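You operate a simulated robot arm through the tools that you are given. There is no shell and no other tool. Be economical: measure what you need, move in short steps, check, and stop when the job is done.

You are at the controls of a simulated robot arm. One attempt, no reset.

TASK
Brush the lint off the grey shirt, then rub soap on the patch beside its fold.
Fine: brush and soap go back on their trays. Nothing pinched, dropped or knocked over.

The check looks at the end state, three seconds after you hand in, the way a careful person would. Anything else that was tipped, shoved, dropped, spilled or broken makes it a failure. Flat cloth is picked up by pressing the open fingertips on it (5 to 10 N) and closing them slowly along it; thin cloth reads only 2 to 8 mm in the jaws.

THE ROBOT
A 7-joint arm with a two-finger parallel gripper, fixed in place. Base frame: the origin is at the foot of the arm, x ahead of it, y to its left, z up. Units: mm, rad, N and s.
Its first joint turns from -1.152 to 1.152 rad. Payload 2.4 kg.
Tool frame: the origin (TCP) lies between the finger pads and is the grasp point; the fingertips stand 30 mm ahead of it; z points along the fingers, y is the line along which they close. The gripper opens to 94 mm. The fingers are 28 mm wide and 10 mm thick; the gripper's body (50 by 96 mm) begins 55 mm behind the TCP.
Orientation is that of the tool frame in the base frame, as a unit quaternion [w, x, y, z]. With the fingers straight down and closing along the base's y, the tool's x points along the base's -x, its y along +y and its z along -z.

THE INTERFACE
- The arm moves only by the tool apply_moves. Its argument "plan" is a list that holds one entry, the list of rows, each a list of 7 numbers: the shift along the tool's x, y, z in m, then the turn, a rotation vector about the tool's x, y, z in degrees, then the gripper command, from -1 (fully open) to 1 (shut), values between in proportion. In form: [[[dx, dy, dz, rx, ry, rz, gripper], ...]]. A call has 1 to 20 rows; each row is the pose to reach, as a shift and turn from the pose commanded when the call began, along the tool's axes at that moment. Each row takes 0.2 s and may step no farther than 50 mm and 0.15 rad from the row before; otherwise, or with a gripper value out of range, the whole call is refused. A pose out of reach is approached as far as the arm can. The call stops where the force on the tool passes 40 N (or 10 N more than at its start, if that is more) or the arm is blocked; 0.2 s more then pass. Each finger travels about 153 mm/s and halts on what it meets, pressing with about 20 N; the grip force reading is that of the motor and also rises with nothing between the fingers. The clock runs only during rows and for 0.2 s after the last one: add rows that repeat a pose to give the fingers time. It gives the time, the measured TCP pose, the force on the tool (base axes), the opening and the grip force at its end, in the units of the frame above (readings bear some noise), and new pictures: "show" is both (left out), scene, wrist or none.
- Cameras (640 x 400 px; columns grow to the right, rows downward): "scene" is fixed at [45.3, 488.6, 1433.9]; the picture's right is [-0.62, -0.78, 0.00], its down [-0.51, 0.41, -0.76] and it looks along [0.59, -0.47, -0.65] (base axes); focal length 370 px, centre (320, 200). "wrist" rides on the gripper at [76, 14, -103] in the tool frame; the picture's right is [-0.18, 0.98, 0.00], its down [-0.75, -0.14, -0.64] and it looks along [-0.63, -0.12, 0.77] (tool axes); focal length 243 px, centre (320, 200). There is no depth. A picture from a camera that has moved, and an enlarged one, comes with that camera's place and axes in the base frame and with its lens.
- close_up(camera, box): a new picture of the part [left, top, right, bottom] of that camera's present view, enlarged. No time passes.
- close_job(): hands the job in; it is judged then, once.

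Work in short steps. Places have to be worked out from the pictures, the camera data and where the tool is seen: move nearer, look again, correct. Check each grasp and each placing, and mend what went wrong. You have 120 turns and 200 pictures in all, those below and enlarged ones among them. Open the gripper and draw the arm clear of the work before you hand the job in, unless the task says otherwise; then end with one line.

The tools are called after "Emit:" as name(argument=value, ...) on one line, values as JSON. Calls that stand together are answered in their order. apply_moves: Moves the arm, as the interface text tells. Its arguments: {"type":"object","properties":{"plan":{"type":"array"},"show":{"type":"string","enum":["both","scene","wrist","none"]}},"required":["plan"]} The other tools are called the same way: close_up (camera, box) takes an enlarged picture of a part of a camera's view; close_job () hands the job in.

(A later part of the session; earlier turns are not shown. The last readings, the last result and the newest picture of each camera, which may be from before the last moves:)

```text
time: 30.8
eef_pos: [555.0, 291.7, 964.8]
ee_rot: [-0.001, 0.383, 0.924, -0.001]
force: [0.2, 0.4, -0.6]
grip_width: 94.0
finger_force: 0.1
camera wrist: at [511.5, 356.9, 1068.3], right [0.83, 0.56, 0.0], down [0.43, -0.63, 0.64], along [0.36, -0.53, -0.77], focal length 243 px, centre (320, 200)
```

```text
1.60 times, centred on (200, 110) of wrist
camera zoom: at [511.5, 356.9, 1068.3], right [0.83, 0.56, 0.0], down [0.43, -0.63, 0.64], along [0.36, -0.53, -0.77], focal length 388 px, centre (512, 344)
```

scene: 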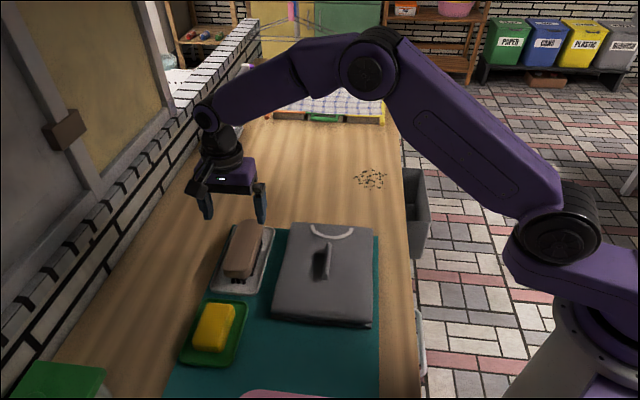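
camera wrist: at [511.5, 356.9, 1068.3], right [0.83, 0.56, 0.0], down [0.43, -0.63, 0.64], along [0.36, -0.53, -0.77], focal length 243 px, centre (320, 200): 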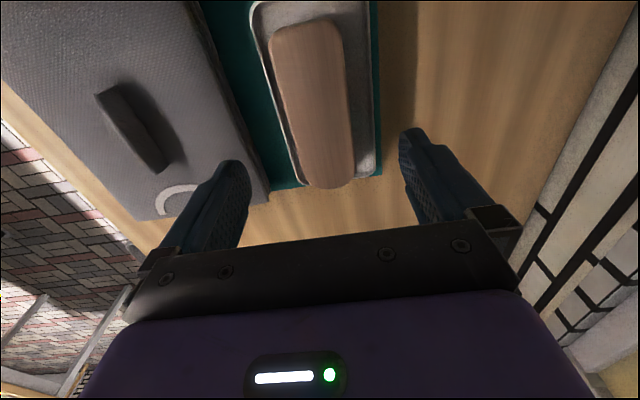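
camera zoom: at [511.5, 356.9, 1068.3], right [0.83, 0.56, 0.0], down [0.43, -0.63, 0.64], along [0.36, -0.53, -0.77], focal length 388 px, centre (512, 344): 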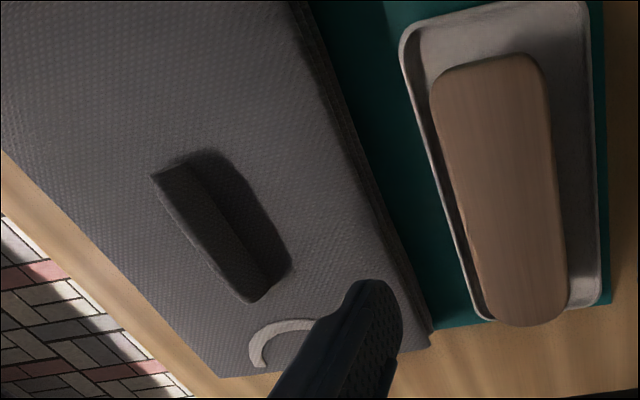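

The brush is back on its tray. No patch is obvious besides the dark area by the fold, so I'll move the wrist camera to look straight at the fold.

Emit:
apply_moves(plan=[[[0.022, -0.0395, 0, 0, 0, 0, -1], [0.044, -0.079, 0, 0, 0, 0, -1], [0.066, -0.1185, 0, 0, 0, 0, -1], [0.089, -0.158, 0, 0, 0, 0, -1], [0.089, -0.158, 0, 0, 0, 0, -1]]])

Emit:
close_up(camera="wrist", box=[150, 0, 500, 220])

```text
time: 32.0
eef_pos: [377.9, 246.3, 962.2]
ee_rot: [0.0, 0.383, 0.924, 0.0]
force: [0.1, -0.3, -0.6]
grip_width: 94.0
finger_force: 0.0
camera wrist: at [335.3, 310.3, 1065.5], right [0.83, 0.56, 0.0], down [0.43, -0.63, 0.64], along [0.36, -0.53, -0.77], focal length 243 px, centre (320, 200)
```

scene: 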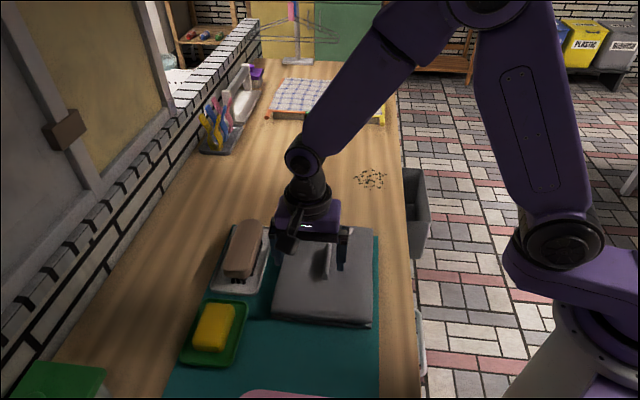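
wrist: 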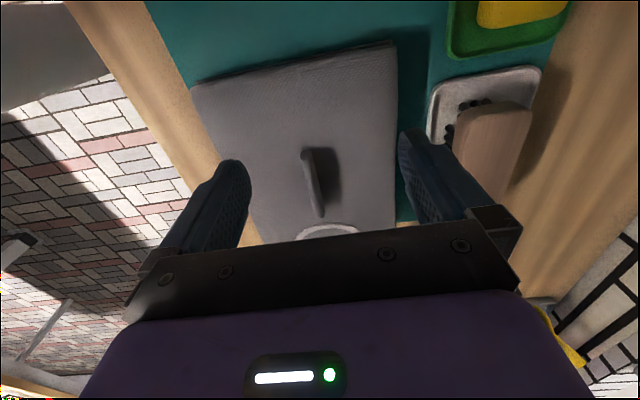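

```text
1.82 times, centred on (325, 110) of wrist
camera zoom: at [335.3, 310.3, 1065.5], right [0.83, 0.56, 0.0], down [0.43, -0.63, 0.64], along [0.36, -0.53, -0.77], focal length 441 px, centre (311, 364)
```

zoom: 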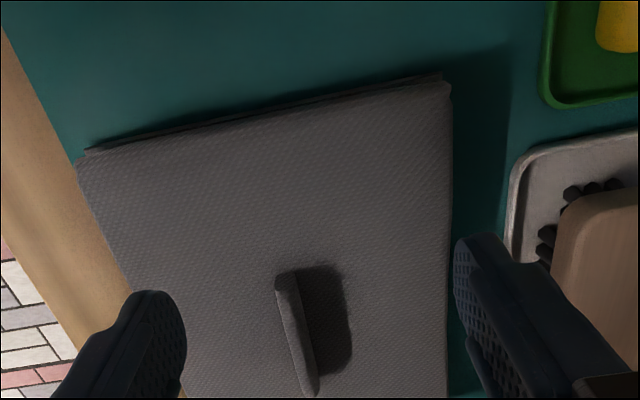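

The dark area may be the fold's shadow, a stain, or both. The light comes from the robot side, so I'll shade the fold with the hand; a real stain will still show inside an even shadow.

Emit:
apply_moves(plan=[[[-0.0157, -0.0364, 0, 0, 0, 0, -1], [-0.0314, -0.0727, 0, 0, 0, 0, -1], [-0.047, -0.109, 0, 0, 0, 0, -1], [-0.0628, -0.1454, 0.01, 0, 0, 0, -1], [-0.0785, -0.1817, 0.022, 0, 0, 0, -1], [-0.0785, -0.1817, 0.022, 0, 0, 0, -1]]], show="none")

Emit:
close_up(camera="scene", box=[280, 215, 380, 295])

Emit:
close_up(camera="wrist", box=[300, 0, 640, 220])

```text
time: 33.4
eef_pos: [306.7, 60.7, 940.1]
ee_rot: [0.0, 0.382, 0.924, 0.0]
force: [-1.1, 0.0, 0.6]
grip_width: 93.8
finger_force: 0.1
```

```text
5.00 times, centred on (330, 255) of scene
camera zoom: at [45.2, 488.7, 1433.9], right [-0.62, -0.78, 0.0], down [-0.51, 0.41, -0.76], along [0.59, -0.47, -0.65], focal length 1852 px, centre (270, -75)
```

zoom: 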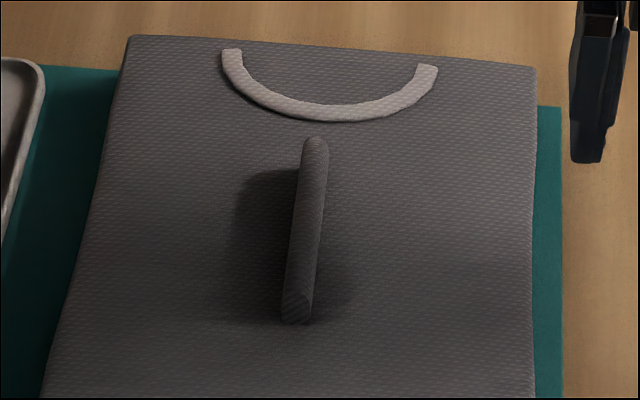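

```text
1.82 times, centred on (470, 110) of wrist
camera zoom: at [264.3, 124.9, 1044.0], right [0.82, 0.57, 0.0], down [0.43, -0.63, 0.64], along [0.36, -0.53, -0.77], focal length 441 px, centre (47, 364)
```

zoom: 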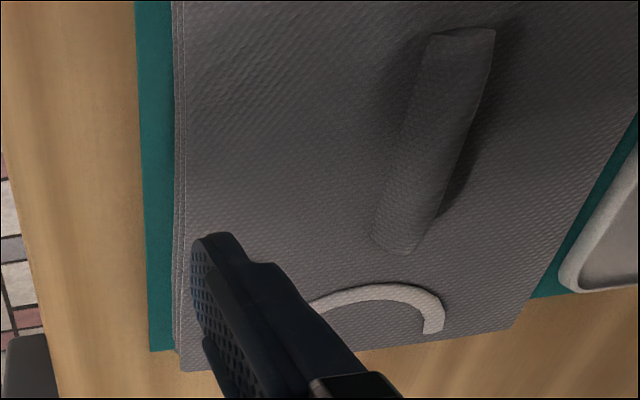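

The hand shadow fell near the lower end of the fold. I'll shift it to cover the whole dark area.

Emit:
apply_moves(plan=[[[-0.018, 0.008, 0, 0, 0, 0, 0.2], [-0.0368, 0.016, 0, 0, 0, 0, 0.9], [-0.0368, 0.016, 0, 0, 0, 0, 0.9]]], show="none")

Emit:
close_up(camera="scene", box=[280, 215, 380, 295])

Emit:
close_up(camera="wrist", box=[300, 0, 640, 220])

```text
time: 34.2
eef_pos: [344.9, 45.0, 942.0]
ee_rot: [0.001, 0.383, 0.924, 0.0]
force: [0.2, 0.2, 0.1]
grip_width: 4.8
finger_force: 0.1
```

```text
5.00 times, centred on (330, 255) of scene
camera zoom: at [45.3, 488.6, 1433.9], right [-0.62, -0.78, 0.0], down [-0.51, 0.41, -0.76], along [0.59, -0.47, -0.65], focal length 1852 px, centre (270, -75)
```

zoom: 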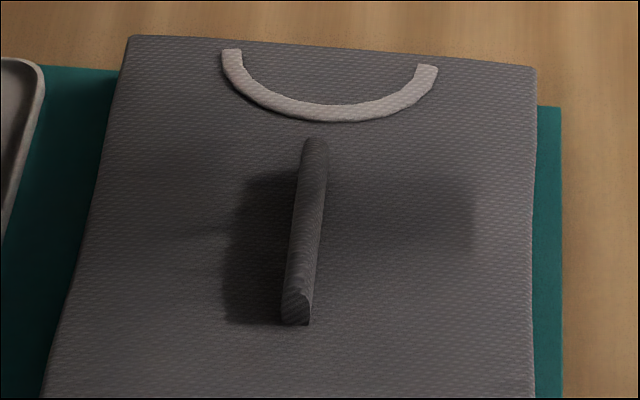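

```text
1.82 times, centred on (470, 110) of wrist
camera zoom: at [301.9, 109.7, 1044.5], right [0.83, 0.56, 0.0], down [0.43, -0.63, 0.64], along [0.36, -0.53, -0.77], focal length 441 px, centre (47, 364)
```

zoom: 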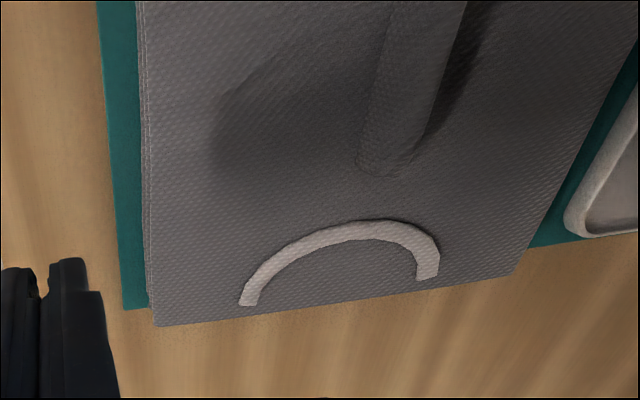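

The region beside the fold is still unclear because the fold hides it from this side. I'll turn the wrist so its camera looks at the fold from the shadowed side.

Emit:
apply_moves(plan=[[[0.0035, 0.0233, -0.001, 0, 0, 7.9, -1], [0.007, 0.0466, -0.002, 0, 0, 15.8, -1], [0.0106, 0.07, -0.003, 0, 0, 23.7, -1], [0.0141, 0.0932, -0.004, 0, 0, 31.6, -1], [0.0177, 0.1165, -0.005, 0, 0, 39.5, -1], [0.0212, 0.14, -0.005, 0, 0, 47.4, -1], [0.0247, 0.163, -0.005, 0, 0, 55.3, -1], [0.0282, 0.1864, -0.005, 0, 0, 63.2, -1], [0.0318, 0.21, -0.005, 0, 0, 71.1, -1], [0.0353, 0.233, -0.005, 0, 0, 79, -1], [0.0353, 0.233, -0.005, 0, 0, 79, -1]]])

Emit:
close_up(camera="wrist", box=[150, 0, 500, 220])

```text
time: 36.6
eef_pos: [485.2, 234.2, 943.4]
ee_rot: [0.0, 0.883, 0.469, 0.0]
force: [-0.9, 0.5, -1.1]
grip_width: 93.7
finger_force: 0.0
camera wrist: at [540.3, 290.1, 1047.7], right [0.71, -0.7, 0.0], down [-0.54, -0.55, 0.64], along [-0.45, -0.46, -0.77], focal length 243 px, centre (320, 200)
```

scene: 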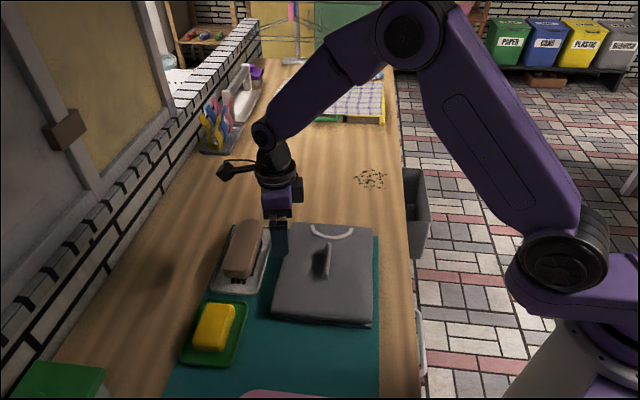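
wrist: 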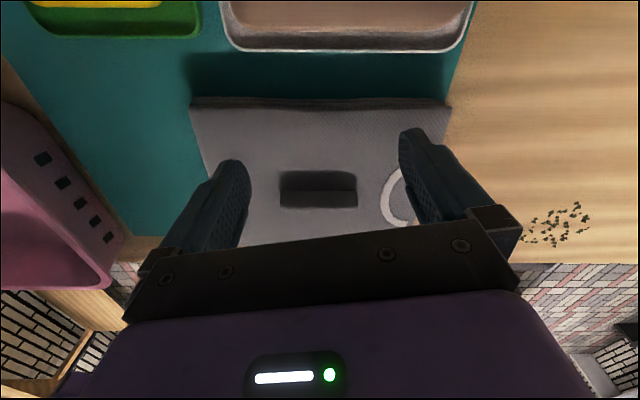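

```text
1.82 times, centred on (325, 110) of wrist
camera zoom: at [540.3, 290.1, 1047.7], right [0.71, -0.7, 0.0], down [-0.54, -0.55, 0.64], along [-0.45, -0.46, -0.77], focal length 441 px, centre (311, 364)
```

zoom: 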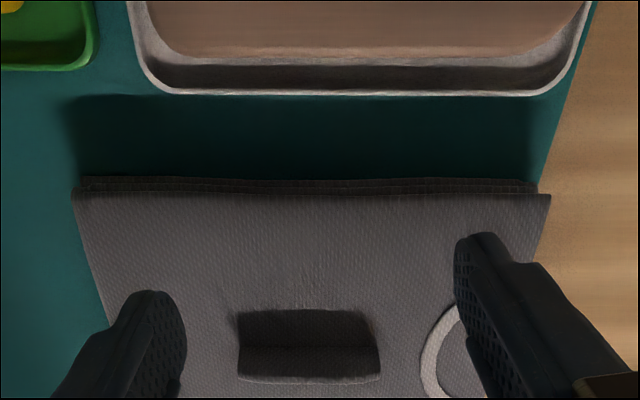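

Emit:
close_up(camera="wrist", box=[260, 130, 400, 220])

Emit:
close_up(camera="scene", box=[300, 225, 380, 275])

Emit:
close_up(camera="scene", box=[265, 270, 385, 340])

```text
4.44 times, centred on (330, 175) of wrist
camera zoom: at [540.3, 290.1, 1047.7], right [0.71, -0.7, 0.0], down [-0.54, -0.55, 0.64], along [-0.45, -0.46, -0.77], focal length 1078 px, centre (276, 311)
```

zoom: 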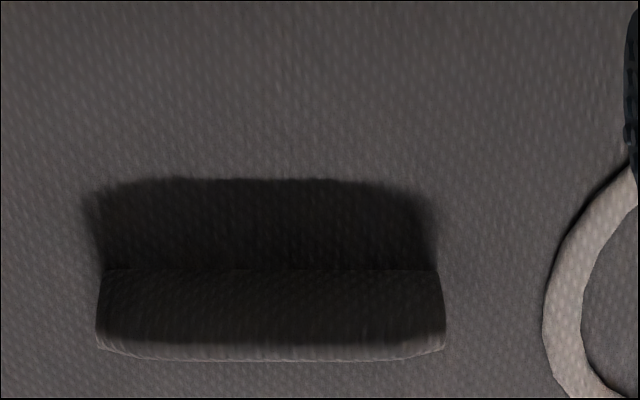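

```text
8.00 times, centred on (340, 250) of scene
camera zoom: at [45.3, 488.6, 1433.9], right [-0.62, -0.78, 0.0], down [-0.51, 0.41, -0.76], along [0.59, -0.47, -0.65], focal length 2962 px, centre (160, -200)
```

zoom: 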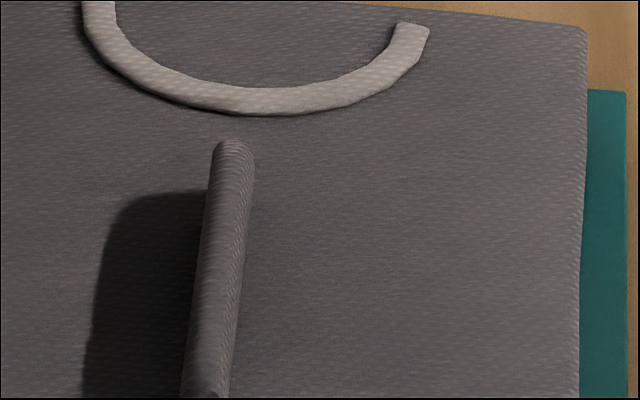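

```text
5.33 times, centred on (325, 305) of scene
camera zoom: at [45.3, 488.6, 1433.9], right [-0.62, -0.78, 0.0], down [-0.51, 0.41, -0.76], along [0.59, -0.47, -0.65], focal length 1975 px, centre (293, -360)
```

zoom: 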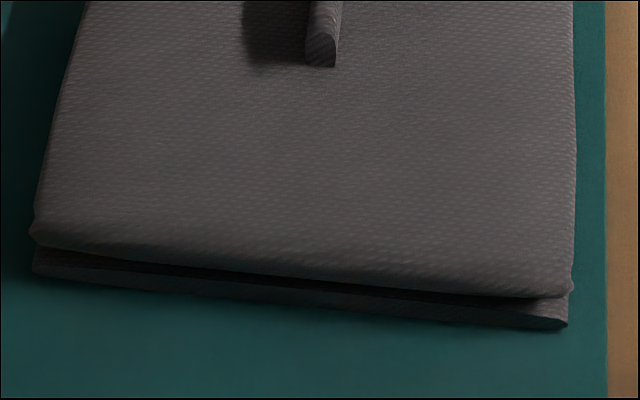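

From here it looks like pure shadow, but a stain could be hidden in it. I'll shade the whole fold with the palm from the robot side and compare both sides at high zoom.

Emit:
apply_moves(plan=[[[-0.04, -0.0057, 0, 0, 0, 0, -1], [-0.08, -0.0115, 0, 0, 0, 0, -1], [-0.12, -0.017, 0.003, 0, 0, 0, -1], [-0.16, -0.023, 0.006, 0, 0, 0, -1], [-0.2, -0.0287, 0.01, 0, 0, 0, -1], [-0.2403, -0.0345, 0.013, 0, 0, 0, -1], [-0.2403, -0.0345, 0.013, 0, 0, 0, -1]]], show="scene")

Emit:
close_up(camera="scene", box=[285, 220, 385, 290])

```text
time: 38.2
eef_pos: [323.8, 50.9, 934.1]
ee_rot: [0.0, 0.883, 0.47, 0.0]
force: [0.0, -0.3, -0.4]
grip_width: 94.0
finger_force: 0.0
```

scene: 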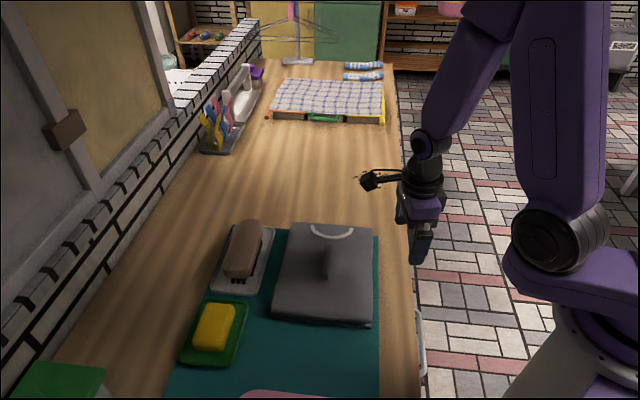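

```text
5.71 times, centred on (335, 255) of scene
camera zoom: at [45.3, 488.6, 1433.9], right [-0.62, -0.78, 0.0], down [-0.51, 0.41, -0.76], along [0.59, -0.47, -0.65], focal length 2116 px, centre (234, -114)
```

zoom: 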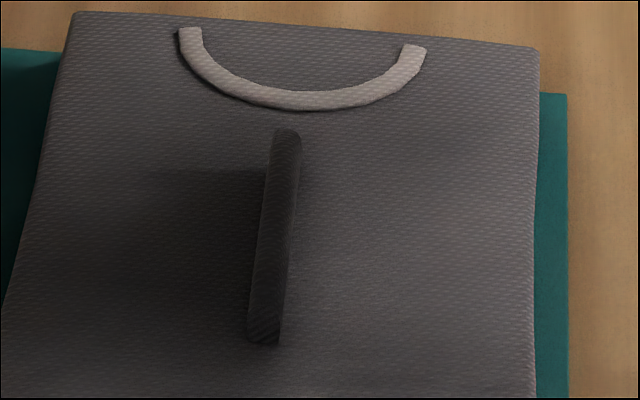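

No stain edge shows in the shaded area left of the fold. I'll inspect where the lint was with the wrist camera.

Emit:
close_up(camera="wrist", box=[0, 0, 640, 400])

Emit:
close_up(camera="scene", box=[330, 225, 390, 265])

Emit:
close_up(camera="scene", box=[325, 255, 385, 295])

```text
1.00 times, centred on (320, 200) of wrist
camera zoom: at [378.2, 106.5, 1037.2], right [0.71, -0.7, 0.0], down [-0.54, -0.55, 0.64], along [-0.45, -0.46, -0.77], focal length 243 px, centre (320, 200)
```

zoom: 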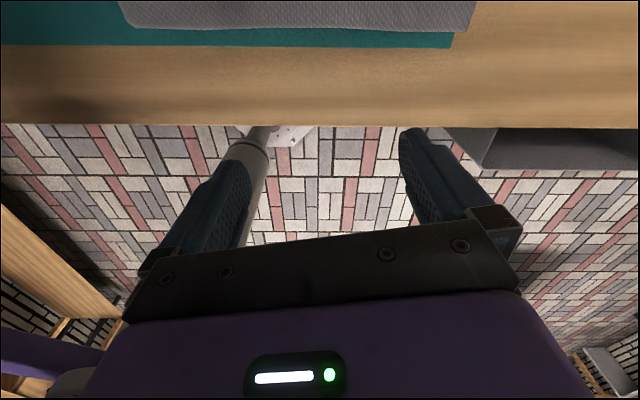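

```text
10.00 times, centred on (360, 245) of scene
camera zoom: at [45.3, 488.6, 1433.9], right [-0.62, -0.78, 0.0], down [-0.51, 0.41, -0.76], along [0.59, -0.47, -0.65], focal length 3703 px, centre (-80, -250)
```

zoom: 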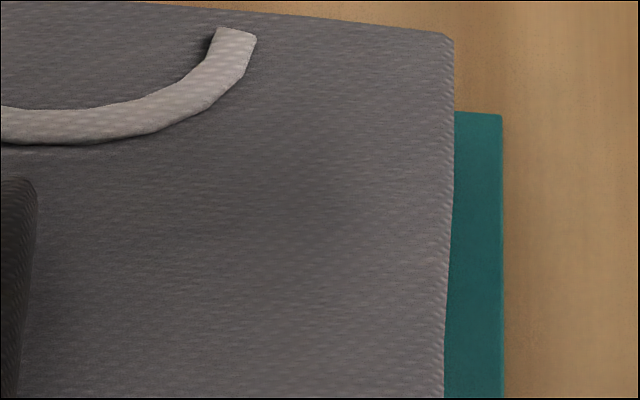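

```text
10.00 times, centred on (355, 275) of scene
camera zoom: at [45.3, 488.6, 1433.9], right [-0.62, -0.78, 0.0], down [-0.51, 0.41, -0.76], along [0.59, -0.47, -0.65], focal length 3703 px, centre (-30, -550)
```

zoom: 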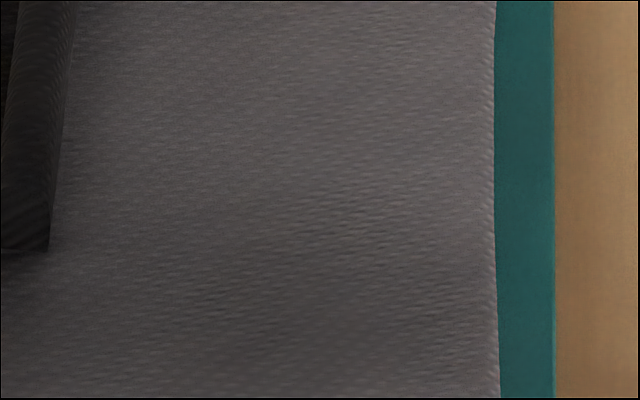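

I see no stain in the lit areas, so the patch can only be hidden right beside the fold in its shadow, or where the lint lay; I'll soap that narrow area close to the fold. To get close to the fold I'll grip the soap by its ends. Moving above it near (427, 417) at yaw 138°.

Emit:
apply_moves(plan=[[[0.04, -0.0132, -0.026, 0, 0, 2, -1], [0.08, -0.0264, -0.04, 0, 0, 4, -1], [0.12, -0.04, -0.05, 0, 0, 6, -1], [0.16, -0.053, -0.05, 0, 0, 8, -1], [0.2, -0.066, -0.05, 0, 0, 10, -1], [0.24, -0.08, -0.05, 0, 0, 12, -1], [0.28, -0.0925, -0.05, 0, 0, 14, -1], [0.32, -0.1057, -0.04, 0, 0, 14, -1], [0.361, -0.1192, -0.026, 0, 0, 14, -1], [0.361, -0.1192, -0.026, 0, 0, 14, -1]]])

Emit:
close_up(camera="scene", box=[140, 220, 300, 380])

```text
time: 40.4
eef_pos: [435.9, 401.5, 958.1]
ee_rot: [-0.01, 0.931, 0.366, -0.002]
force: [0.3, 0.4, -0.2]
grip_width: 94.1
finger_force: 0.1
out of reach, approached as far as the arm can: row 8, 9, 10
camera wrist: at [503.4, 441.4, 1061.1], right [0.54, -0.84, -0.02], down [-0.64, -0.42, 0.64], along [-0.55, -0.33, -0.77], focal length 243 px, centre (320, 200)
```

scene: 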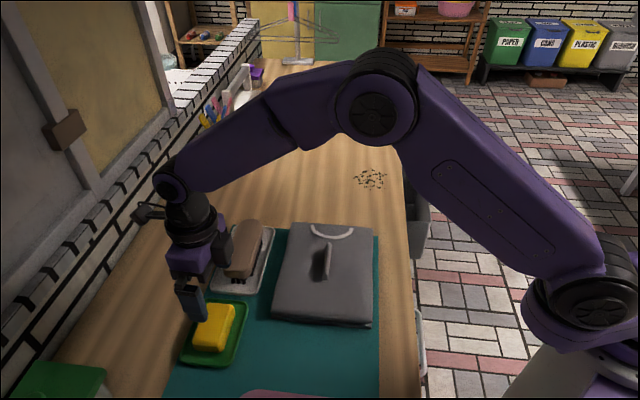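
wrist: 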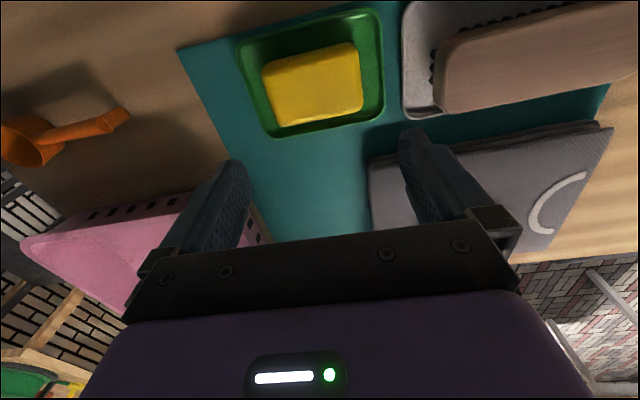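

```text
2.50 times, centred on (220, 300) of scene
camera zoom: at [45.3, 488.6, 1433.9], right [-0.62, -0.78, 0.0], down [-0.51, 0.41, -0.76], along [0.59, -0.47, -0.65], focal length 926 px, centre (570, -50)
```

zoom: 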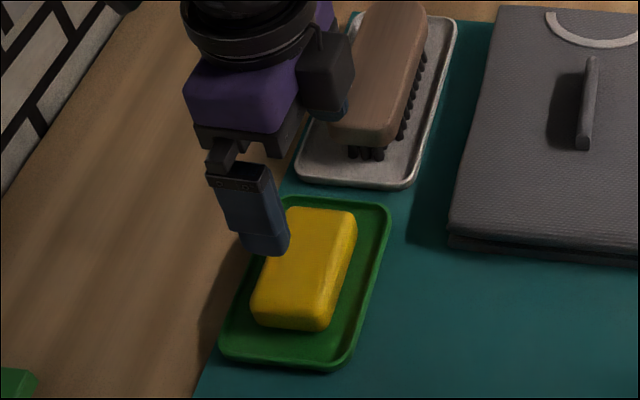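

That yaw hits a wrist limit. The equivalent yaw, 180° the other way (about −42°), should be mid-range, so I'll back off, rise, and turn around in two calls.

Emit:
apply_moves(plan=[[[-0.02, 0, -0.02, 0, 0, -2, -1], [-0.04, 0, -0.04, 0, 0, -8, -1], [-0.06, 0, -0.05, 0, 0, -16, -1], [-0.06, 0, -0.05, 0, 0, -24, -1], [-0.06, 0, -0.05, 0, 0, -32, -1], [-0.06, 0, -0.05, 0, 0, -40, -1], [-0.06, 0, -0.05, 0, 0, -48, -1], [-0.06, 0, -0.05, 0, 0, -56, -1], [-0.06, 0, -0.05, 0, 0, -64, -1], [-0.06, 0, -0.05, 0, 0, -72, -1], [-0.06, 0, -0.05, 0, 0, -80, -1], [-0.06, 0, -0.05, 0, 0, -88, -1], [-0.06, 0, -0.05, 0, 0, -90, -1]]], show="none")

Emit:
apply_moves(plan=[[[0, 0, 0, 0, 0, -8, -1], [0, 0, 0, 0, 0, -16, -1], [0, 0, 0, 0, 0, -24, -1], [0, 0, 0, 0, 0, -32, -1], [0, 0, 0, 0, 0, -40, -1], [0, 0, 0, 0, 0, -48, -1], [0, 0, 0, 0, 0, -56, -1], [0, 0, 0, 0, 0, -64, -1], [0, 0, 0, 0, 0, -72, -1], [0, 0, 0, 0, 0, -80, -1], [0, 0, 0, 0, 0, -88, -1], [0, 0, 0, 0, 0, -90, -1], [0, 0, 0, 0, 0, -90, -1]]])

```text
time: 43.2
eef_pos: [391.8, 361.7, 1007.5]
ee_rot: [-0.001, 0.405, 0.914, 0.001]
force: [0.1, -0.3, -0.4]
grip_width: 93.7
finger_force: 0.0
```

```text
time: 46.0
eef_pos: [393.0, 361.4, 1008.0]
ee_rot: [0.0, -0.359, 0.933, 0.0]
force: [0.6, 0.0, 0.7]
grip_width: 94.0
finger_force: 0.0
camera wrist: at [327.6, 321.3, 1111.4], right [-0.52, 0.85, 0.0], down [0.65, 0.4, 0.64], along [0.55, 0.34, -0.77], focal length 243 px, centre (320, 200)
```

scene: 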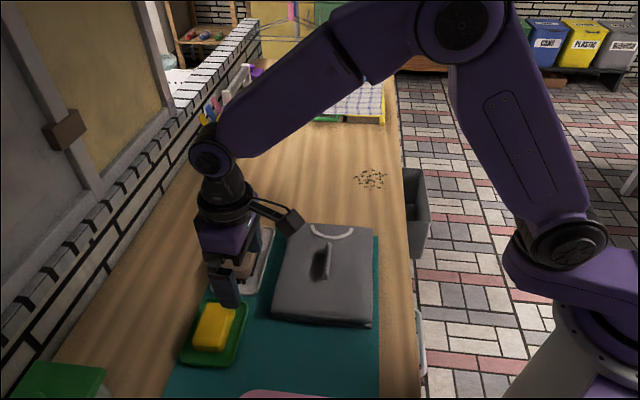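
wrist: 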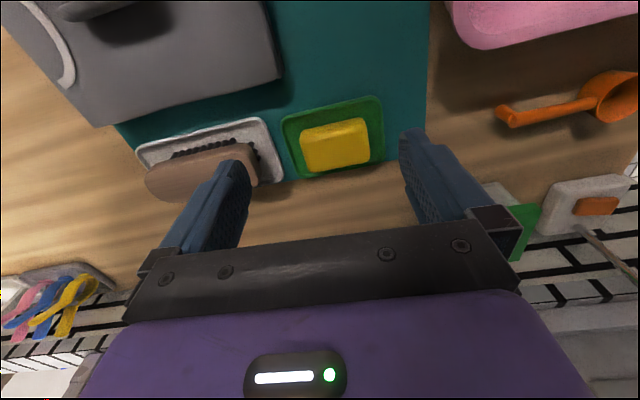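

The yaw is now −42°, aligned with the soap, whose centre is about (429, 411). Moving over it and lowering to z≈910.

Emit:
apply_moves(plan=[[[-0.03, 0.006, 0, 0, 0, 0, -1], [-0.06, 0.0127, 0.03, 0, 0, 0, -1], [-0.06, 0.0127, 0.07, 0, 0, 0, -1], [-0.06, 0.0127, 0.098, 0, 0, 0, -1], [-0.06, 0.0127, 0.098, 0, 0, 0, -1]]])

Emit:
close_up(camera="scene", box=[140, 220, 300, 380])

```text
time: 47.2
eef_pos: [430.9, 409.9, 910.0]
ee_rot: [0.0, -0.359, 0.933, 0.0]
force: [-0.6, -0.1, -0.1]
grip_width: 94.2
finger_force: 0.1
camera wrist: at [364.8, 370.5, 1013.8], right [-0.52, 0.85, 0.0], down [0.65, 0.4, 0.64], along [0.55, 0.33, -0.77], focal length 243 px, centre (320, 200)
```

scene: 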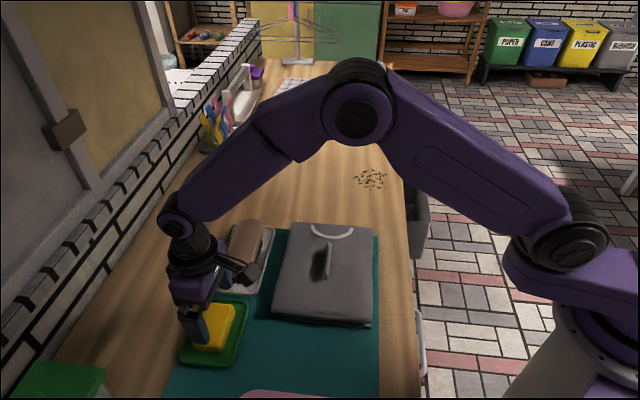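
wrist: 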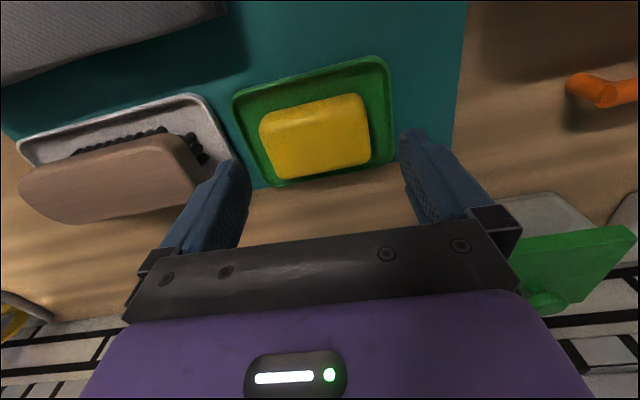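

```text
2.50 times, centred on (220, 300) of scene
camera zoom: at [45.3, 488.6, 1433.9], right [-0.62, -0.78, 0.0], down [-0.51, 0.41, -0.76], along [0.59, -0.47, -0.65], focal length 926 px, centre (570, -50)
```

zoom: 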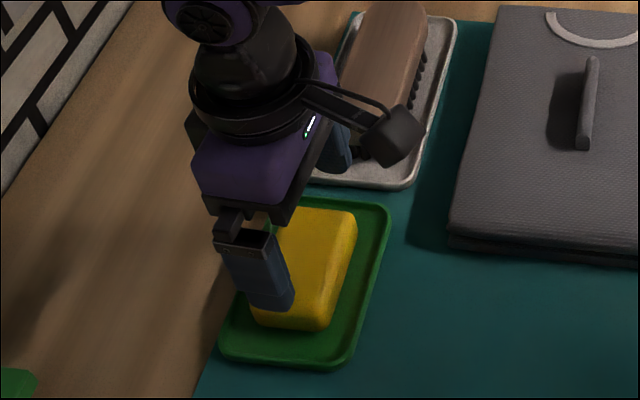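

The soap's top is at z≈847, centred at (431, 408), with its long axis 5° further round. I'll correct the yaw and descend with tips to about 834.

Emit:
apply_moves(plan=[[[0.001, -0.0015, 0.01, 0, 0, -5, -1], [0.001, -0.0015, 0.025, 0, 0, -5, -1], [0.001, -0.0015, 0.036, 0, 0, -5, -1], [0.001, -0.0015, 0.036, 0, 0, -5, -1]]], show="wrist")

Emit:
close_up(camera="scene", box=[150, 250, 270, 370])

```text
time: 48.2
eef_pos: [429.3, 407.9, 873.2]
ee_rot: [0.0, -0.399, 0.917, 0.0]
force: [0.2, 0.1, 0.4]
grip_width: 94.0
finger_force: 0.0
camera wrist: at [367.9, 362.8, 977.7], right [-0.59, 0.81, 0.0], down [0.62, 0.45, 0.64], along [0.52, 0.38, -0.77], focal length 243 px, centre (320, 200)
```

wrist: 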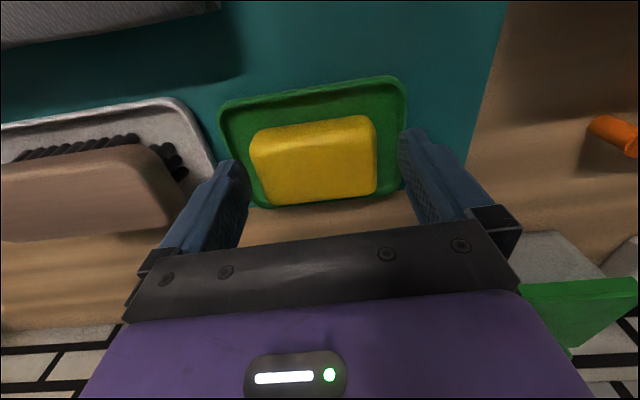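

```text
3.33 times, centred on (210, 310) of scene
camera zoom: at [45.3, 488.6, 1433.9], right [-0.62, -0.78, 0.0], down [-0.51, 0.41, -0.76], along [0.59, -0.47, -0.65], focal length 1234 px, centre (687, -167)
```

zoom: 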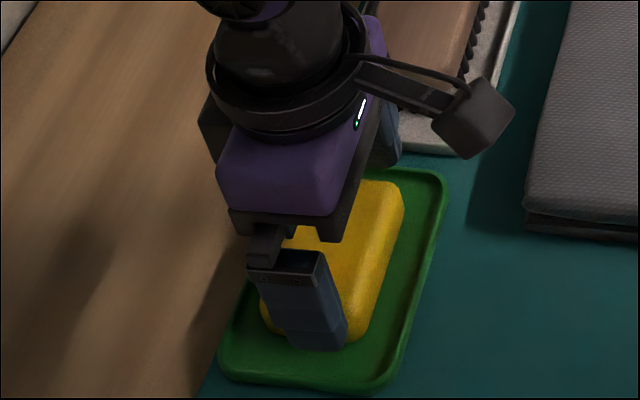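

The soap sits aligned and centred between the fingers. I'll lower 8 mm more and close gradually.

Emit:
apply_moves(plan=[[[0, -0.002, 0.004, 0, 0, 0, -1], [0, -0.002, 0.0085, 0, 0, 0, -1], [0, -0.002, 0.0085, 0, 0, 0, -0.8], [0, -0.002, 0.0085, 0, 0, 0, -0.65], [0, -0.002, 0.0085, 0, 0, 0, -0.5], [0, -0.002, 0.0085, 0, 0, 0, -0.3], [0, -0.002, 0.0085, 0, 0, 0, 0], [0, -0.002, 0.0085, 0, 0, 0, 0]]], show="wrist")

Emit:
close_up(camera="scene", box=[150, 250, 270, 370])

```text
time: 50.0
eef_pos: [430.1, 406.9, 864.9]
ee_rot: [0.0, -0.399, 0.917, 0.0]
force: [-0.1, -0.1, 0.3]
grip_width: 85.0
finger_force: 20.5
camera wrist: at [368.9, 361.6, 969.4], right [-0.59, 0.8, 0.0], down [0.62, 0.46, 0.64], along [0.52, 0.38, -0.77], focal length 243 px, centre (320, 200)
```

wrist: 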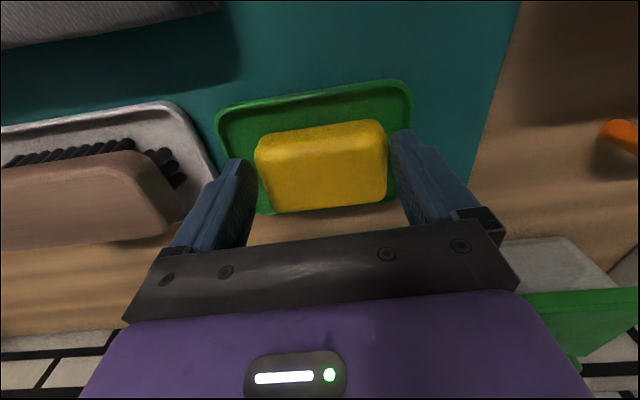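

```text
3.33 times, centred on (210, 310) of scene
camera zoom: at [45.3, 488.6, 1433.9], right [-0.62, -0.78, 0.0], down [-0.51, 0.41, -0.76], along [0.59, -0.47, -0.65], focal length 1234 px, centre (687, -167)
```

zoom: 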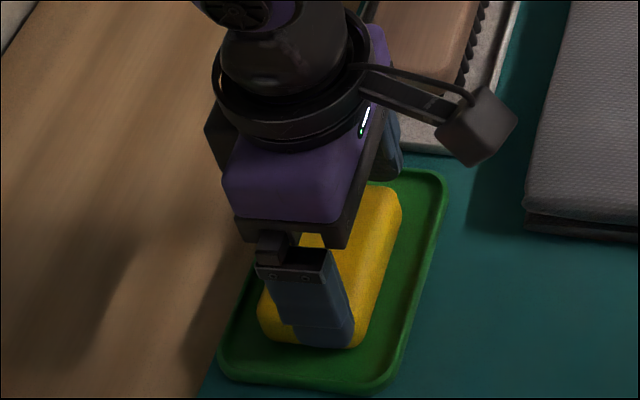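

It's gripped at 85 mm with 20 N. The grasp pose is (430, 407, 865) at −47°. Lifting.

Emit:
apply_moves(plan=[[[0, 0, -0.01, 0, 0, 0, 0], [0, 0, -0.03, 0, 0, 0, 0], [0, 0, -0.065, 0, 0, 0, 0], [0, 0, -0.1, 0, 0, 0, 0], [0, 0, -0.1, 0, 0, 0, 0]]])

Emit:
close_up(camera="wrist", box=[0, 0, 400, 250])

```text
time: 51.2
eef_pos: [428.8, 406.9, 965.8]
ee_rot: [0.0, -0.399, 0.917, 0.0]
force: [0.2, 0.1, -0.4]
grip_width: 84.7
finger_force: 20.7
camera wrist: at [366.2, 361.8, 1070.3], right [-0.59, 0.81, 0.0], down [0.62, 0.46, 0.64], along [0.52, 0.38, -0.77], focal length 243 px, centre (320, 200)
```

scene: 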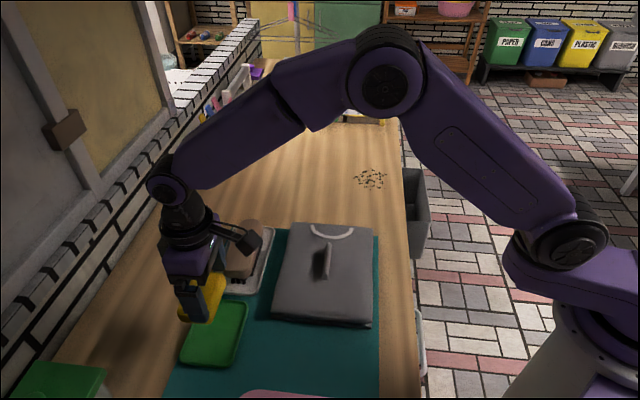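
wrist: 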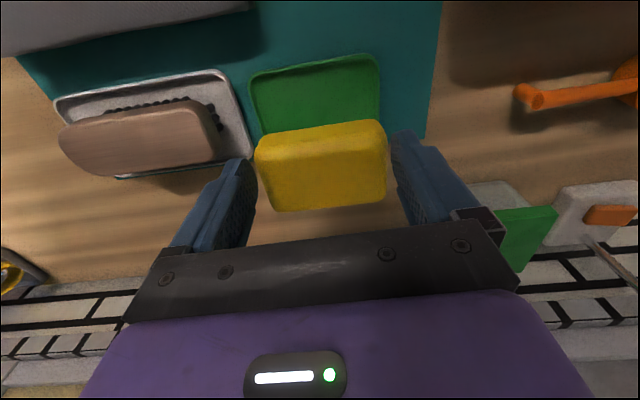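

```text
1.60 times, centred on (200, 125) of wrist
camera zoom: at [366.2, 361.8, 1070.3], right [-0.59, 0.81, 0.0], down [0.62, 0.46, 0.64], along [0.52, 0.38, -0.77], focal length 388 px, centre (512, 320)
```

zoom: 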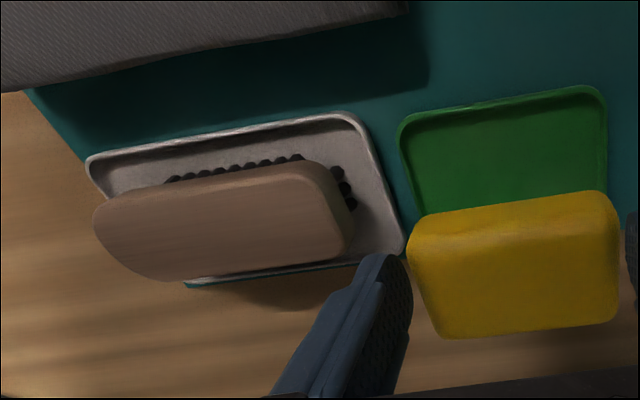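

The soap is held. The fold is parallel to it, with its mid-line through (422, 172). I'll carry the soap over the shadowed side, about 34 mm from the fold line, at z≈930.

Emit:
apply_moves(plan=[[[0.0237, -0.0259, 0, 0, 0, 0, 0], [0.0473, -0.0517, 0, 0, 0, 0, 0], [0.071, -0.0776, 0, 0, 0, 0, 0], [0.0946, -0.1035, 0.01, 0, 0, 0, 0], [0.1183, -0.1293, 0.02, 0, 0, 0, 0], [0.1419, -0.1552, 0.036, 0, 0, 0, 0], [0.1419, -0.1552, 0.036, 0, 0, 0, 0]]])

Emit:
close_up(camera="scene", box=[250, 180, 390, 320])

Emit:
close_up(camera="wrist", box=[160, 0, 480, 230])

```text
time: 52.8
eef_pos: [444.4, 198.2, 930.0]
ee_rot: [0.0, -0.398, 0.917, 0.0]
force: [-0.2, -0.2, -0.4]
grip_width: 84.7
finger_force: 19.7
camera wrist: at [382.3, 152.4, 1033.7], right [-0.59, 0.8, 0.0], down [0.62, 0.46, 0.64], along [0.52, 0.38, -0.77], focal length 243 px, centre (320, 200)
```

scene: 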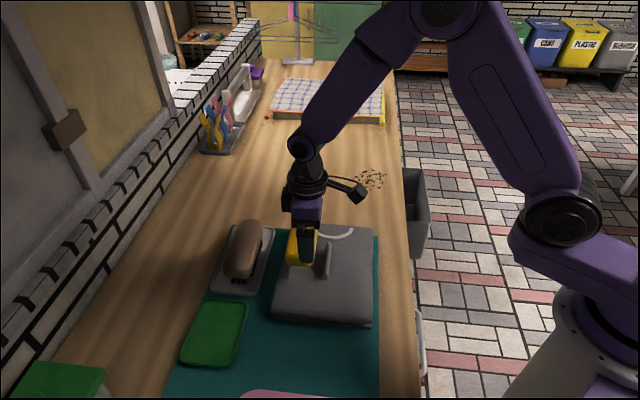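
wrist: 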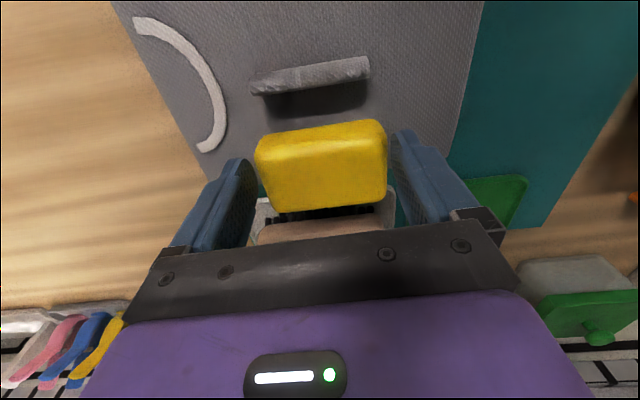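

```text
2.86 times, centred on (320, 250) of scene
camera zoom: at [45.3, 488.6, 1433.9], right [-0.62, -0.78, 0.0], down [-0.51, 0.41, -0.76], along [0.59, -0.47, -0.65], focal length 1058 px, centre (320, 57)
```

zoom: 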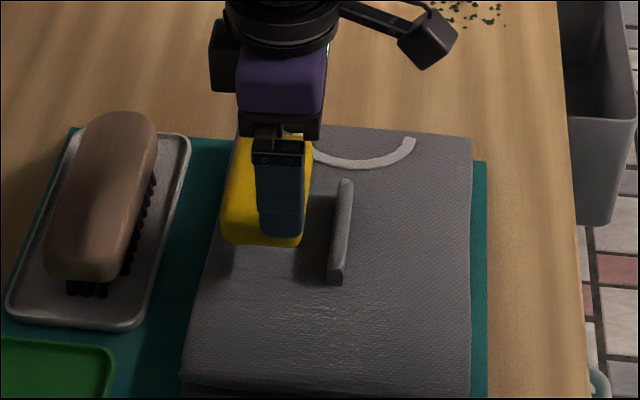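

```text
1.74 times, centred on (320, 115) of wrist
camera zoom: at [382.3, 152.4, 1033.7], right [-0.59, 0.8, 0.0], down [0.62, 0.46, 0.64], along [0.52, 0.38, -0.77], focal length 422 px, centre (320, 348)
```

zoom: 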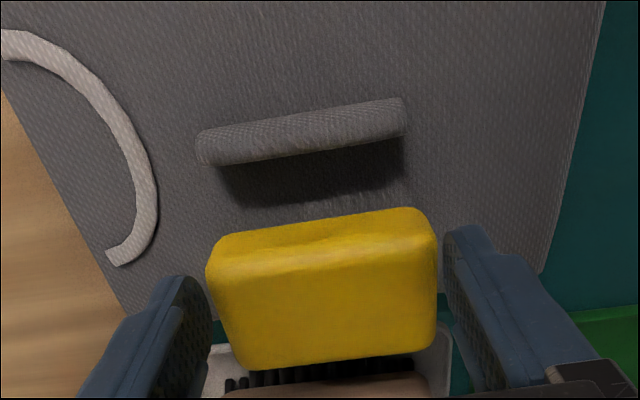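

The fold's centre is about 38 mm from the TCP on the tool's +x side and parallel to the soap. I'll descend toward the shirt.

Emit:
apply_moves(plan=[[[0.002, 0, 0.012, 0, 0, 0, 0], [0.003, 0, 0.024, 0, 0, 0, 0], [0.003, 0, 0.033, 0, 0, 0, 0], [0.003, 0, 0.036, 0, 0, 0, 0]]], show="none")

Emit:
close_up(camera="scene", box=[260, 200, 380, 310])

Emit:
close_up(camera="wrist", box=[160, 0, 480, 230])

```text
time: 53.8
eef_pos: [444.7, 196.2, 893.7]
ee_rot: [0.001, -0.398, 0.917, 0.001]
force: [-3.9, -0.9, 18.2]
grip_width: 84.7
finger_force: 20.1
```

```text
3.64 times, centred on (320, 255) of scene
camera zoom: at [44.9, 488.5, 1434.0], right [-0.62, -0.78, 0.0], down [-0.51, 0.41, -0.76], along [0.59, -0.47, -0.65], focal length 1347 px, centre (320, 0)
```

zoom: 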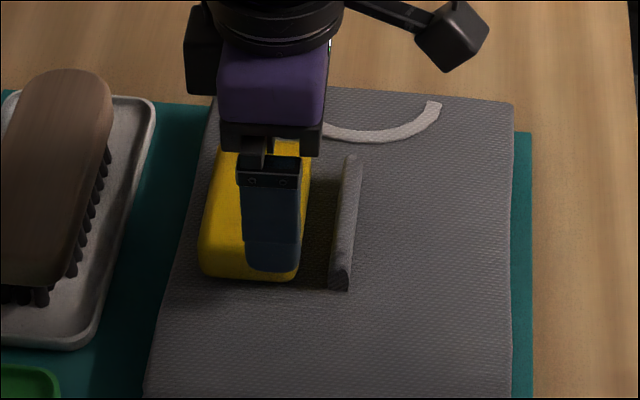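

```text
1.74 times, centred on (320, 115) of wrist
camera zoom: at [383.0, 151.3, 997.3], right [-0.59, 0.81, 0.0], down [0.62, 0.45, 0.64], along [0.52, 0.38, -0.77], focal length 422 px, centre (320, 348)
```

zoom: 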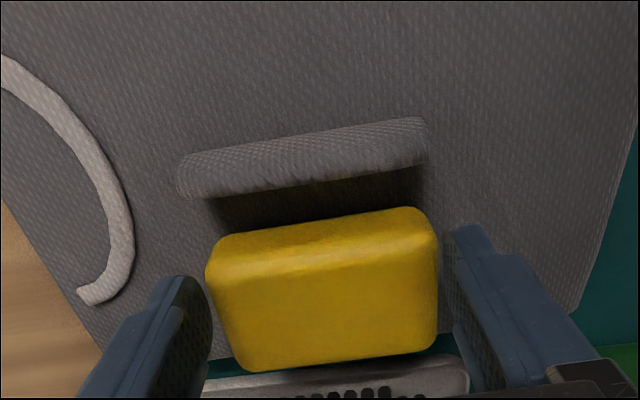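

There's contact at 18 N. The picture shows an 18 mm gap to the fold still. I'll ease up 1.5 mm and rub back and forth along the fold while edging about 12 mm closer.

Emit:
apply_moves(plan=[[[0.003, 0, -0.0015, 0, 0, 0, 0], [0.006, 0.008, -0.0015, 0, 0, 0, 0], [0.008, 0.016, -0.0015, 0, 0, 0, 0], [0.009, 0.005, -0.0015, 0, 0, 0, 0], [0.01, -0.006, -0.0015, 0, 0, 0, 0], [0.011, -0.016, -0.0015, 0, 0, 0, 0], [0.012, -0.005, -0.0015, 0, 0, 0, 0], [0.012, 0.006, -0.0015, 0, 0, 0, 0], [0.012, 0.016, -0.0015, 0, 0, 0, 0], [0.012, 0.005, -0.0015, 0, 0, 0, 0], [0.012, -0.006, -0.0015, 0, 0, 0, 0], [0.012, -0.016, -0.0015, 0, 0, 0, 0], [0.012, 0, -0.0015, 0, 0, 0, 0]]], show="none")

Emit:
close_up(camera="scene", box=[260, 200, 380, 310])

Emit:
close_up(camera="wrist", box=[160, 0, 480, 230])

```text
time: 56.6
eef_pos: [435.6, 187.4, 894.2]
ee_rot: [0.002, -0.399, 0.917, 0.0]
force: [0.3, -0.2, 2.5]
grip_width: 84.4
finger_force: 20.4
```

```text
3.64 times, centred on (320, 255) of scene
camera zoom: at [45.3, 488.5, 1433.9], right [-0.62, -0.78, 0.0], down [-0.51, 0.41, -0.76], along [0.59, -0.47, -0.65], focal length 1347 px, centre (320, 0)
```

zoom: 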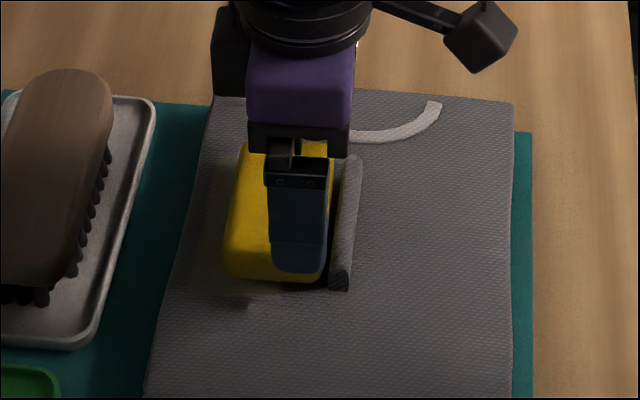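

```text
1.74 times, centred on (320, 115) of wrist
camera zoom: at [374.2, 141.4, 997.5], right [-0.59, 0.81, 0.0], down [0.62, 0.45, 0.64], along [0.52, 0.38, -0.77], focal length 422 px, centre (320, 348)
```

zoom: 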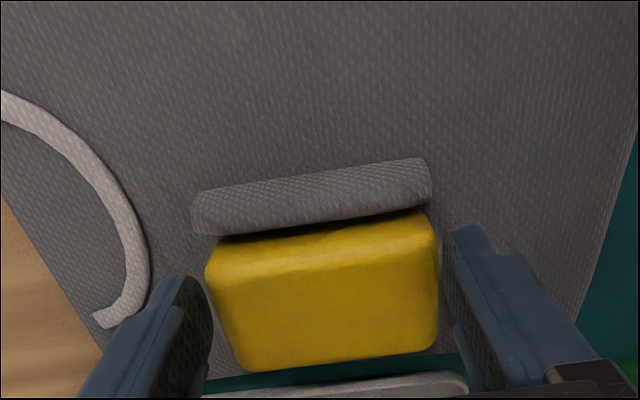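

The soap reached close beside the fold without pushing it. A small dark mark shows near the soap's lower-left, so I'll lift and move aside to look.

Emit:
apply_moves(plan=[[[-0.003, 0, -0.01, 0, 0, 0, 0], [-0.006, 0, -0.04, 0, 0, 0, 0], [-0.04, 0, -0.07, 0, 0, 0, 0], [-0.08, 0, -0.08, 0, 0, 0, 0], [-0.1, 0, -0.08, 0, 0, 0, 0]]], show="wrist")

Emit:
close_up(camera="scene", box=[260, 210, 380, 320])

Emit:
close_up(camera="wrist", box=[160, 0, 480, 200])

```text
time: 57.8
eef_pos: [505.0, 258.6, 974.2]
ee_rot: [-0.001, -0.399, 0.917, -0.001]
force: [0.1, 0.8, -1.6]
grip_width: 84.9
finger_force: 19.8
camera wrist: at [443.6, 214.4, 1078.6], right [-0.59, 0.81, 0.0], down [0.62, 0.46, 0.64], along [0.52, 0.38, -0.77], focal length 243 px, centre (320, 200)
```

wrist: 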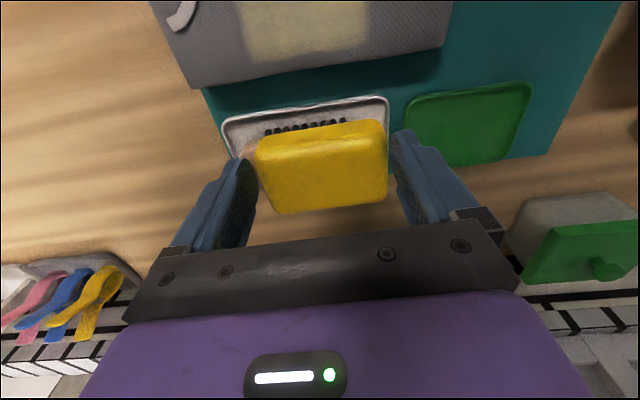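

```text
3.64 times, centred on (320, 265) of scene
camera zoom: at [45.3, 488.6, 1433.9], right [-0.62, -0.78, 0.0], down [-0.51, 0.41, -0.76], along [0.59, -0.47, -0.65], focal length 1347 px, centre (320, -36)
```

zoom: 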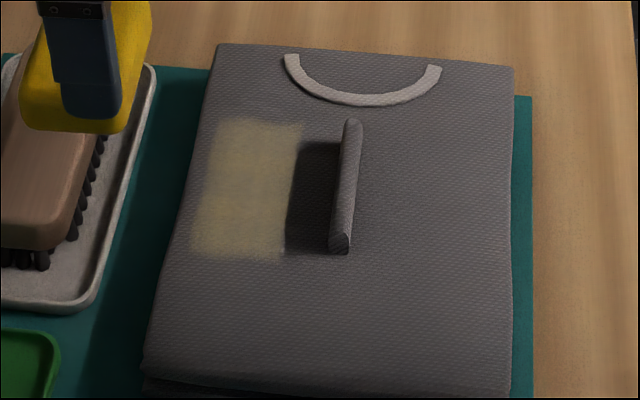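

```text
2.00 times, centred on (320, 100) of wrist
camera zoom: at [443.6, 214.4, 1078.6], right [-0.59, 0.81, 0.0], down [0.62, 0.46, 0.64], along [0.52, 0.38, -0.77], focal length 485 px, centre (320, 400)
```

zoom: 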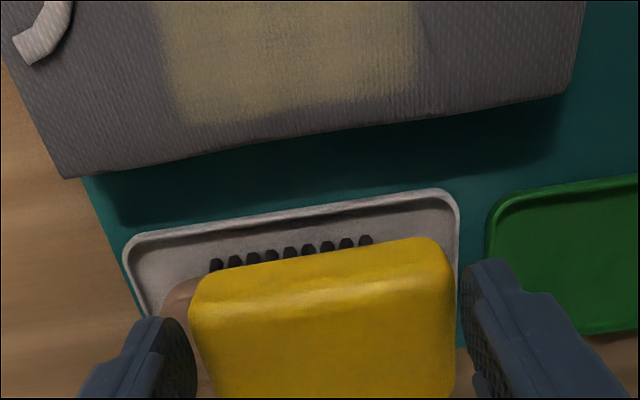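

The soap leaves a pale film. I'll look closely into the shadow strip for film or any stain.

Emit:
close_up(camera="scene", box=[300, 235, 340, 285])

Emit:
close_up(camera="scene", box=[320, 235, 380, 285])

```text
8.00 times, centred on (320, 260) of scene
camera zoom: at [45.3, 488.6, 1433.9], right [-0.62, -0.78, 0.0], down [-0.51, 0.41, -0.76], along [0.59, -0.47, -0.65], focal length 2962 px, centre (320, -280)
```

zoom: 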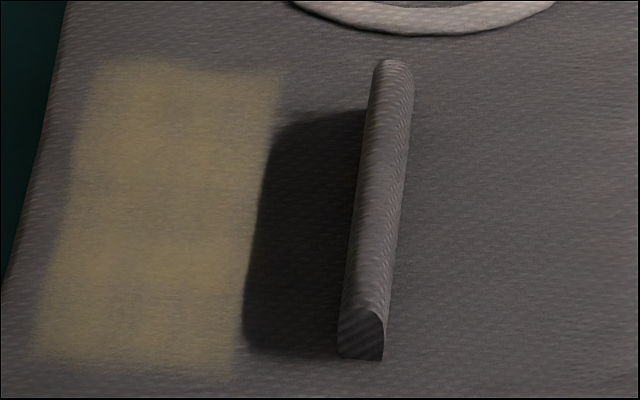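

```text
8.00 times, centred on (350, 260) of scene
camera zoom: at [45.3, 488.6, 1433.9], right [-0.62, -0.78, 0.0], down [-0.51, 0.41, -0.76], along [0.59, -0.47, -0.65], focal length 2962 px, centre (80, -280)
```

zoom: 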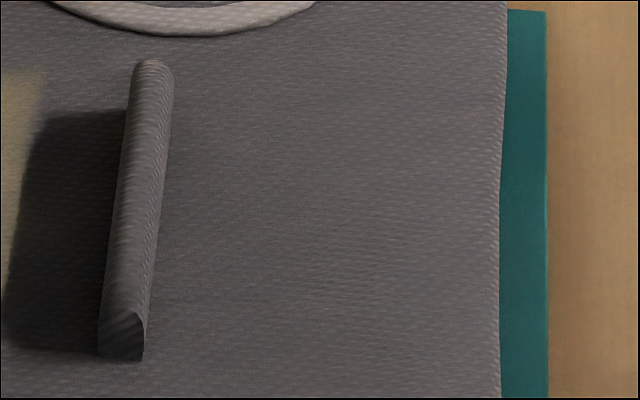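

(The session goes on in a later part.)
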